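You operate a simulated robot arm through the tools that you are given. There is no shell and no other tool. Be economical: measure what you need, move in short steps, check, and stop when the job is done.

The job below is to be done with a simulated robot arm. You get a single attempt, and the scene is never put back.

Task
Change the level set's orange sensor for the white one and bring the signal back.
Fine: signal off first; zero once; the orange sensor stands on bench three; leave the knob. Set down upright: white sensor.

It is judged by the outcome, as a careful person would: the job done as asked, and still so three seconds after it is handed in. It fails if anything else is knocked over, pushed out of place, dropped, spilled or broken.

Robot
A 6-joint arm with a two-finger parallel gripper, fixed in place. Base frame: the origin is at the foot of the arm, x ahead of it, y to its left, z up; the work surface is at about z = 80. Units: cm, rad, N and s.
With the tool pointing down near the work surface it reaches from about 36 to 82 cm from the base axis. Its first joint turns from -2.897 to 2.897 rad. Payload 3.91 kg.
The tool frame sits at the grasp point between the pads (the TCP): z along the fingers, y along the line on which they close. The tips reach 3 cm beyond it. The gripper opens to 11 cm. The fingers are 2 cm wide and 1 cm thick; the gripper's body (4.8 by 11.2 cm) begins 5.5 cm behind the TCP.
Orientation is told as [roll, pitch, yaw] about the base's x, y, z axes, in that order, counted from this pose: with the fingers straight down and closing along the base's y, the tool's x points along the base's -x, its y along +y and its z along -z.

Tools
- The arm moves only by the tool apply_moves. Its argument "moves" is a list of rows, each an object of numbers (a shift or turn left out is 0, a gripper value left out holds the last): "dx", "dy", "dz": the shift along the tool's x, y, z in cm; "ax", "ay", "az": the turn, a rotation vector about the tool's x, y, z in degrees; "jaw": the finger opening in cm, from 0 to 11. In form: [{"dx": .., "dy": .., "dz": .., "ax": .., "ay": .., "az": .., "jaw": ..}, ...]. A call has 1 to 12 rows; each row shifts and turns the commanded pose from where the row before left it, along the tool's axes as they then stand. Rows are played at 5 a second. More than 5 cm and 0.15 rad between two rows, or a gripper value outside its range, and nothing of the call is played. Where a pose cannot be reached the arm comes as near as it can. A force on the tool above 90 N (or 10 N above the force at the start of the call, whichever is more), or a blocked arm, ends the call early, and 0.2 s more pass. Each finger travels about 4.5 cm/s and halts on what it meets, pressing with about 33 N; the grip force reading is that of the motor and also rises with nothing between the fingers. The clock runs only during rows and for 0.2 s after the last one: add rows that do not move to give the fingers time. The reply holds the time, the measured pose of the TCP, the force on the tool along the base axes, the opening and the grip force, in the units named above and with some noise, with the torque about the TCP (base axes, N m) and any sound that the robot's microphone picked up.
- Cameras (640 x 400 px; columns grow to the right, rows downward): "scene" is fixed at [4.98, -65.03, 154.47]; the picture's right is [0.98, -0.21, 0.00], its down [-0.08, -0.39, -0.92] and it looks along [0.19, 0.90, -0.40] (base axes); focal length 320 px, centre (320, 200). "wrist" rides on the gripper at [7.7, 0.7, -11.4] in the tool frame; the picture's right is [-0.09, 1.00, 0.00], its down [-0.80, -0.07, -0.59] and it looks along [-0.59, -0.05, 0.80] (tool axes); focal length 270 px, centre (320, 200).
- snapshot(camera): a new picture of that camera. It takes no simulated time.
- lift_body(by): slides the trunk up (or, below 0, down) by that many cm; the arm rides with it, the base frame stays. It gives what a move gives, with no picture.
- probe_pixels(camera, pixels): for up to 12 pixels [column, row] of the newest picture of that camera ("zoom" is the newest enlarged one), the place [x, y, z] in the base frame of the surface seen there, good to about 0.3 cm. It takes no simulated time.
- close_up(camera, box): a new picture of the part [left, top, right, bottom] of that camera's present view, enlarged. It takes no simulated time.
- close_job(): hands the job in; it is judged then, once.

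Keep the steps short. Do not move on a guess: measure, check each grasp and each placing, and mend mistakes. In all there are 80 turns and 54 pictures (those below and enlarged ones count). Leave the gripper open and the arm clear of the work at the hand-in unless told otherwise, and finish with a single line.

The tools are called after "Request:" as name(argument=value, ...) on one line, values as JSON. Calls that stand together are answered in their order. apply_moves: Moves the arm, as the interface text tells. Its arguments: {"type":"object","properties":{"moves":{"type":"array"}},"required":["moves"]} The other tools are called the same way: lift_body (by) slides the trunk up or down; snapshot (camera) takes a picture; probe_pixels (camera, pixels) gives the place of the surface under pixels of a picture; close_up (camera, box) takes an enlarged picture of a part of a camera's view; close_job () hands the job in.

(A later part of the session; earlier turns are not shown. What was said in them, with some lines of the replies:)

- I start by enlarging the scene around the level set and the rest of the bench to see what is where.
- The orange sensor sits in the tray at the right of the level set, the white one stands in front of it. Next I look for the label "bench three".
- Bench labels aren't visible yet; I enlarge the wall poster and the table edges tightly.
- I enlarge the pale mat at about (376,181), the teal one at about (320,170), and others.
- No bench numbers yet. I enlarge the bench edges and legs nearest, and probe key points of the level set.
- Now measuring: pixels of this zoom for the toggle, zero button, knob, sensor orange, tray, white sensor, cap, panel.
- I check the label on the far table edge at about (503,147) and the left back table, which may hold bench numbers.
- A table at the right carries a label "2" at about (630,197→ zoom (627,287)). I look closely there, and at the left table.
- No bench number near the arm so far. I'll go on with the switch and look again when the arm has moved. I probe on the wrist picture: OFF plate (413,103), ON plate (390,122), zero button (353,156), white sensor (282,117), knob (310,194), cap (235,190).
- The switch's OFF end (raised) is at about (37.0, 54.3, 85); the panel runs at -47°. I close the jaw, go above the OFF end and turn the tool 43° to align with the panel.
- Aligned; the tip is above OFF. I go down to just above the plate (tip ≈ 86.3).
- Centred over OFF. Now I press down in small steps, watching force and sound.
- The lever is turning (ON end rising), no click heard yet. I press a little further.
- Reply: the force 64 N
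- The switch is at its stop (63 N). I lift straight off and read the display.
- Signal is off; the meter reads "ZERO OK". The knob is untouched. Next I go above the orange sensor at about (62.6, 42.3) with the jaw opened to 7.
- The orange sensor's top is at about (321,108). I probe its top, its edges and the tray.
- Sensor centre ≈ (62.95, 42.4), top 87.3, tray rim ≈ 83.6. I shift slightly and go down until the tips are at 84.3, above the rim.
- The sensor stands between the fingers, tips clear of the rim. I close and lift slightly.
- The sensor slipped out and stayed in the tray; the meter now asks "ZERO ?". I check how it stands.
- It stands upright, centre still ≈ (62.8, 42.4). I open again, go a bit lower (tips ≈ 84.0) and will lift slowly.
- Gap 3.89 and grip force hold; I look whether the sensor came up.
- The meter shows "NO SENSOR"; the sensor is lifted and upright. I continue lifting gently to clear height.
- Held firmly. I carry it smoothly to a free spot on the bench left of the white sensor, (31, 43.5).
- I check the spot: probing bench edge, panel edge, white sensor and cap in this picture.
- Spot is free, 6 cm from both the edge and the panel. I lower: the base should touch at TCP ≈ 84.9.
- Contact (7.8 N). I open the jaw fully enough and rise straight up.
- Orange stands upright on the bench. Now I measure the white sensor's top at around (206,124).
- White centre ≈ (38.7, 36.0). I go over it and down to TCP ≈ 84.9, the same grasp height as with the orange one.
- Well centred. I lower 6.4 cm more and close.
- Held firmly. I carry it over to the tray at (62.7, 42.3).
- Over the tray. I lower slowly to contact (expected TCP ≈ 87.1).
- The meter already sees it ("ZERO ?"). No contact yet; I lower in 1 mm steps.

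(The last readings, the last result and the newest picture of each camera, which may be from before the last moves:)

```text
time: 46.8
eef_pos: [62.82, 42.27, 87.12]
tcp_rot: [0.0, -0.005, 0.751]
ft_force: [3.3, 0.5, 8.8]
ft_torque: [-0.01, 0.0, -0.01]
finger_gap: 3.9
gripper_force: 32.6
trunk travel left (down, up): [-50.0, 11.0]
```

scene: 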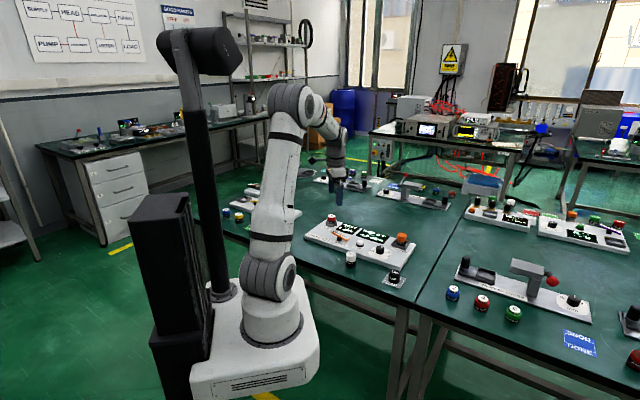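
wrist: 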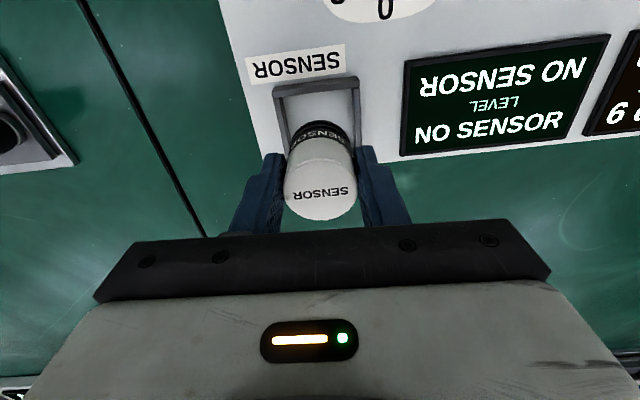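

Contact at 8.8 N: seated. I open and rise.

Request:
apply_moves(moves=[{"dz": -0.1, "jaw": 6}, {"jaw": 6}, {"jaw": 6}, {"jaw": 6}, {"dz": -2}, {"dz": -4}, {"dz": -4}, {"dz": -4}, {}])

Request:
snapshot(camera="wrist")

```text
time: 48.8
eef_pos: [62.8, 42.28, 101.08]
tcp_rot: [0.001, -0.001, 0.75]
ft_force: [0.1, -0.3, -0.6]
ft_torque: [0.01, 0.01, -0.01]
finger_gap: 6.0
gripper_force: 0.1
trunk travel left (down, up): [-50.0, 11.0]
```

```text
10 pictures are left
```

wrist: 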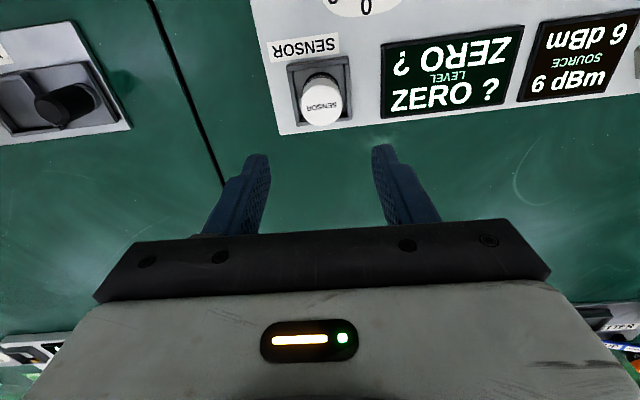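

White sensor seated upright, "ZERO ?" shown. I close the jaw and go above the ZERO button at (45.5, 45.5).

Request:
apply_moves(moves=[{"dx": 2.1, "dy": 2.83, "jaw": 0}, {"dx": 2.1, "dy": 2.83}, {"dx": 2.1, "dy": 2.83}, {"dx": 2.1, "dy": 2.83}, {"dx": 2.1, "dy": 2.81}, {}, {"dz": 4}, {"dz": 4}, {}, {}])

Request:
snapshot(camera="wrist")

```text
time: 51.0
eef_pos: [45.3, 45.51, 93.18]
tcp_rot: [0.0, 0.001, 0.75]
ft_force: [-0.8, 0.0, 0.2]
ft_torque: [0.0, 0.0, -0.01]
finger_gap: 0.03
gripper_force: 33.0
trunk travel left (down, up): [-50.0, 11.0]
```

```text
9 pictures are left
```

wrist: 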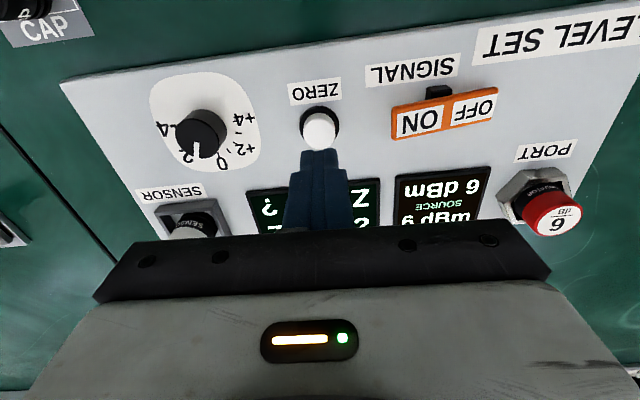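

Request:
probe_pixels(camera="wrist", pixels=[[320, 132], [320, 120], [320, 145], [305, 132], [336, 132], [474, 109], [420, 123]])

```text
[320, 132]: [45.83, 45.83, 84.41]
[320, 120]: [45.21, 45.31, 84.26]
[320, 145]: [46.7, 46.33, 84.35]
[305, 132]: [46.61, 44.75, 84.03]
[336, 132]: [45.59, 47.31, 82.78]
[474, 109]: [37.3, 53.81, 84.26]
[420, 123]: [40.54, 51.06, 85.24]
```

Button centre ≈ (45.8, 45.8, 84.35). I shift half a centimetre and go to just above it.

Request:
apply_moves(moves=[{"dx": -0.55, "dy": -0.05, "dz": 2}, {"dz": 2}, {"dz": 1.2}, {}, {}])

Request:
apply_moves(moves=[{"dz": 0.3}, {"dz": 0.2}, {"dz": 0.2}, {"dz": 0.2}, {}])

```text
time: 52.2
eef_pos: [45.82, 45.73, 87.81]
tcp_rot: [0.001, -0.001, 0.749]
ft_force: [0.4, 0.1, -0.5]
ft_torque: [-0.01, 0.01, 0.0]
finger_gap: 0.01
gripper_force: 32.9
trunk travel left (down, up): [-50.0, 11.0]
```

```text
time: 53.4
eef_pos: [45.78, 45.81, 86.98]
tcp_rot: [0.0, 0.001, 0.752]
ft_force: [-1.8, 1.1, 2.1]
ft_torque: [0.02, 0.04, -0.01]
finger_gap: 0.0
gripper_force: 33.1
trunk travel left (down, up): [-50.0, 11.0]
```

Light contact (2 N). I press on in the same stroke.

Request:
apply_moves(moves=[{"dz": 0.1}, {"dz": 0.1}, {"dz": 0.1}, {}])

Request:
close_up(camera="scene", box=[310, 210, 430, 290])

```text
time: 54.4
eef_pos: [45.84, 45.78, 86.67]
tcp_rot: [0.0, 0.0, 0.751]
ft_force: [-0.7, -0.2, 2.9]
ft_torque: [0.0, 0.02, -0.02]
finger_gap: 0.02
gripper_force: 33.2
trunk travel left (down, up): [-50.0, 11.0]
heard: click
```

```text
5.00 times, centred on (370, 250) of scene
```

zoom: 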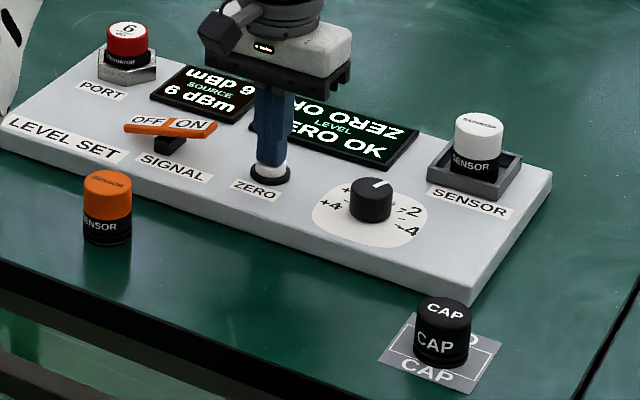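

Click heard, "ZERO OK". I release upward and go above the ON end at (40.9, 49.9).

Request:
apply_moves(moves=[{"dz": -1}, {"dz": -4}, {"dx": 0.38, "dy": 3.19}, {"dx": 0.38, "dy": 3.19}, {}, {"dz": 2.2}, {}, {}])

Request:
close_up(camera="wrist", box=[160, 40, 480, 240])

```text
time: 56.2
eef_pos: [41.04, 49.98, 89.35]
tcp_rot: [-0.001, -0.001, 0.751]
ft_force: [0.8, 0.6, 0.2]
ft_torque: [0.01, 0.02, -0.02]
finger_gap: 0.0
gripper_force: 33.1
trunk travel left (down, up): [-50.0, 11.0]
```

```text
2.00 times, centred on (320, 140) of wrist
```

zoom: 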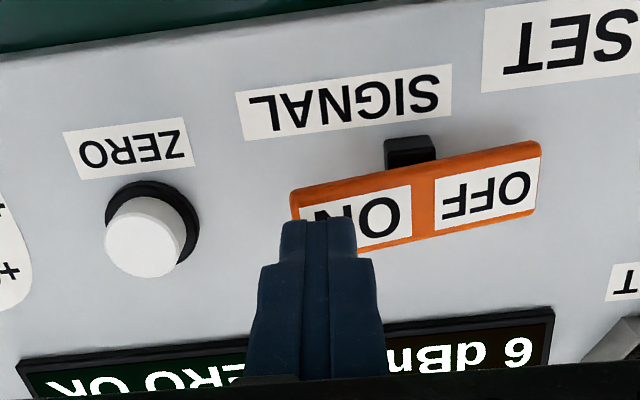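

The tip is over the ON end. I press it down as far as I did the OFF end.

Request:
apply_moves(moves=[{"dz": 0.6}, {"dz": 0.5}, {"dz": 0.4}, {"dz": 0.4}, {"dz": 0.3}, {}])

Request:
apply_moves(moves=[{"dz": 0.2}, {"dz": 0.2}, {"dz": 0.2}, {}])

```text
time: 57.6
eef_pos: [41.08, 49.98, 87.15]
tcp_rot: [0.0, 0.0, 0.75]
ft_force: [-0.6, -0.7, 0.1]
ft_torque: [-0.02, 0.02, -0.01]
finger_gap: 0.02
gripper_force: 32.7
trunk travel left (down, up): [-50.0, 11.0]
```

```text
time: 58.6
eef_pos: [40.96, 49.95, 86.98]
tcp_rot: [0.002, -0.008, 0.75]
ft_force: [1.7, -2.1, 35.8]
ft_torque: [0.03, 0.33, 0.02]
finger_gap: 0.01
gripper_force: 32.8
trunk travel left (down, up): [-50.0, 11.0]
```

At the stop (36 N). I lift off, and look at the whole.

Request:
apply_moves(moves=[{"dz": -1}, {"dz": -4}, {"dz": -4.5}, {"dz": -4.5}, {"jaw": 6}, {"jaw": 6}, {}])

Request:
close_up(camera="scene", box=[310, 210, 430, 290])

```text
time: 60.2
eef_pos: [40.63, 49.91, 100.86]
tcp_rot: [-0.001, 0.001, 0.752]
ft_force: [0.0, -0.3, -0.1]
ft_torque: [-0.05, 0.0, 0.0]
finger_gap: 5.97
gripper_force: 0.0
trunk travel left (down, up): [-50.0, 11.0]
```

```text
5.00 times, centred on (370, 250) of scene
```

zoom: 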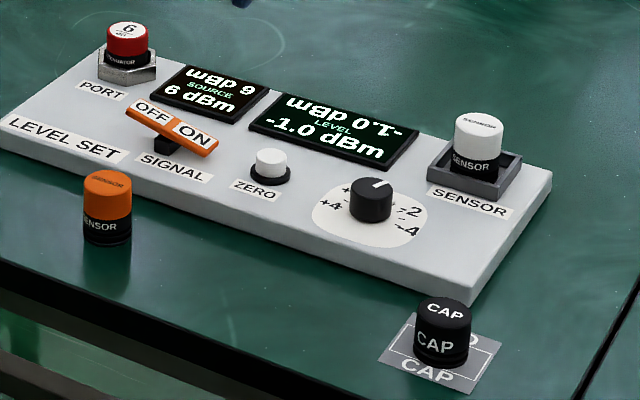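

Signal is back at -1.0 dBm with the white sensor, switch ON, knob unmoved. What remains is being sure about "bench three". An earlier enlargement reached past the picture's edge and showed a "2" label on a table, so I look further right with a tall narrow box.

Request:
close_up(camera="scene", box=[638, 100, 640, 340])

```text
1.67 times, centred on (639, 220) of scene
```

zoom: 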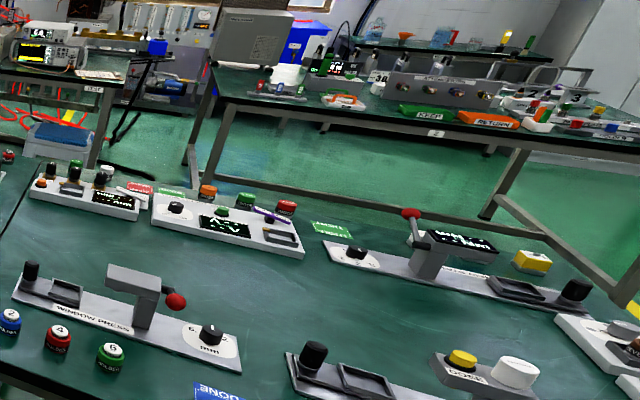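

The far-right table is bench 2. I look below the picture's edge for tables and labels nearer the camera.

Request:
close_up(camera="scene", box=[200, 398, 640, 400])

```text
1.45 times, centred on (420, 399) of scene
```

zoom: 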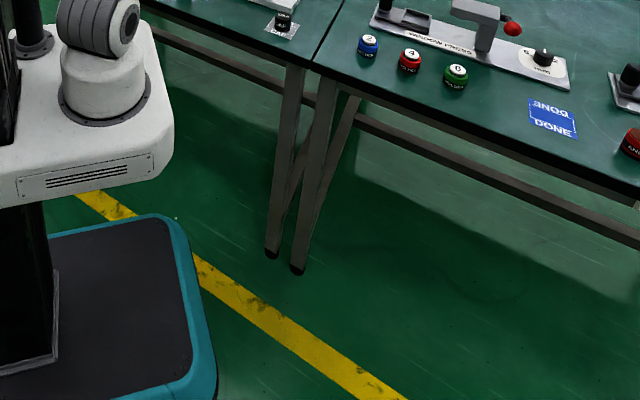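

No labels there. One hidden stretch remains: the bench's near edge behind the robot. I bring the tool back over the floor, above everything, to look at that edge with the wrist camera.

Request:
apply_moves(moves=[{"dx": 4, "dy": 0.61}, {"dx": 4, "dy": 0.61}, {"dx": 4, "dy": 0.61}, {"dx": 4, "dy": 0.61}, {"dx": 4, "dy": 0.61}, {"dx": 4, "dy": 0.61}, {"dx": 4, "dy": 0.61}, {"az": -7, "dz": 1}, {"az": -7, "dz": 1}, {"az": -7, "dz": 1}, {}, {}])

Request:
snapshot(camera="wrist")

```text
time: 62.8
eef_pos: [17.53, 34.07, 97.57]
tcp_rot: [-0.001, 0.0, 1.119]
ft_force: [0.0, -1.0, 0.5]
ft_torque: [0.03, -0.03, 0.02]
finger_gap: 6.03
gripper_force: 0.1
trunk travel left (down, up): [-50.0, 11.0]
```

```text
3 pictures are left
```

wrist: 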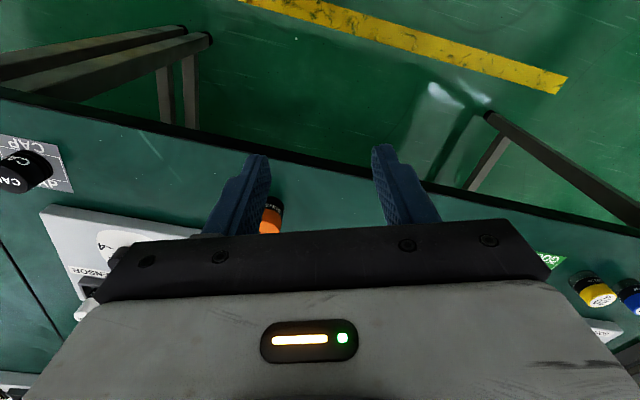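

No label on this edge. One last check for another table at the left, beyond the picture.

Request:
close_up(camera="scene", box=[0, 60, 2, 400])

```text
1.18 times, centred on (1, 230) of scene
```

zoom: 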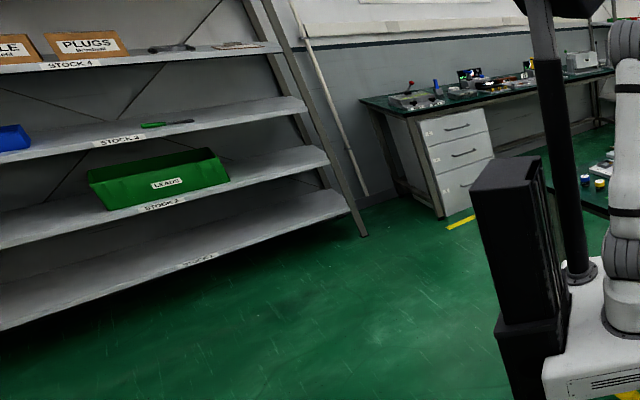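

No other bench is within reach, so the orange sensor stays standing on the level set's bench. The gripper is open and the arm is over the floor, clear of the work. One final check.

Request:
close_up(camera="scene", box=[310, 210, 430, 290])

```text
5.00 times, centred on (370, 250) of scene
```

zoom: 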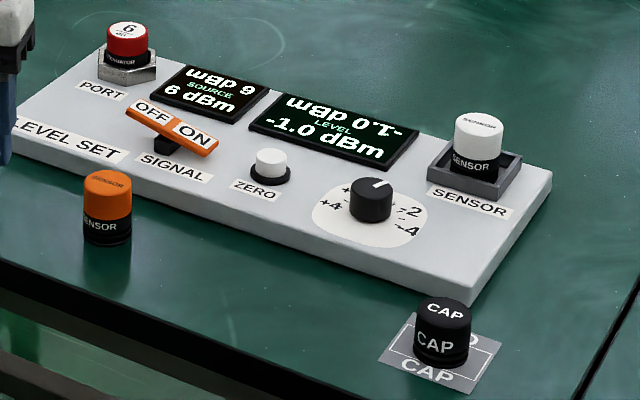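

All stands as wanted: white sensor upright in the tray, level reading back, orange upright on the bench. Handing in.

Request:
close_job()

```text
The job is handed in.
```

The white sensor is upright in the level set's tray, zeroed once with the signal off, the signal is back on reading -1.0 dBm with the knob untouched, and the orange sensor (it slipped back into its tray on the first lift) stands upright on the level set's own bench, though I found no label confirming that is bench three.
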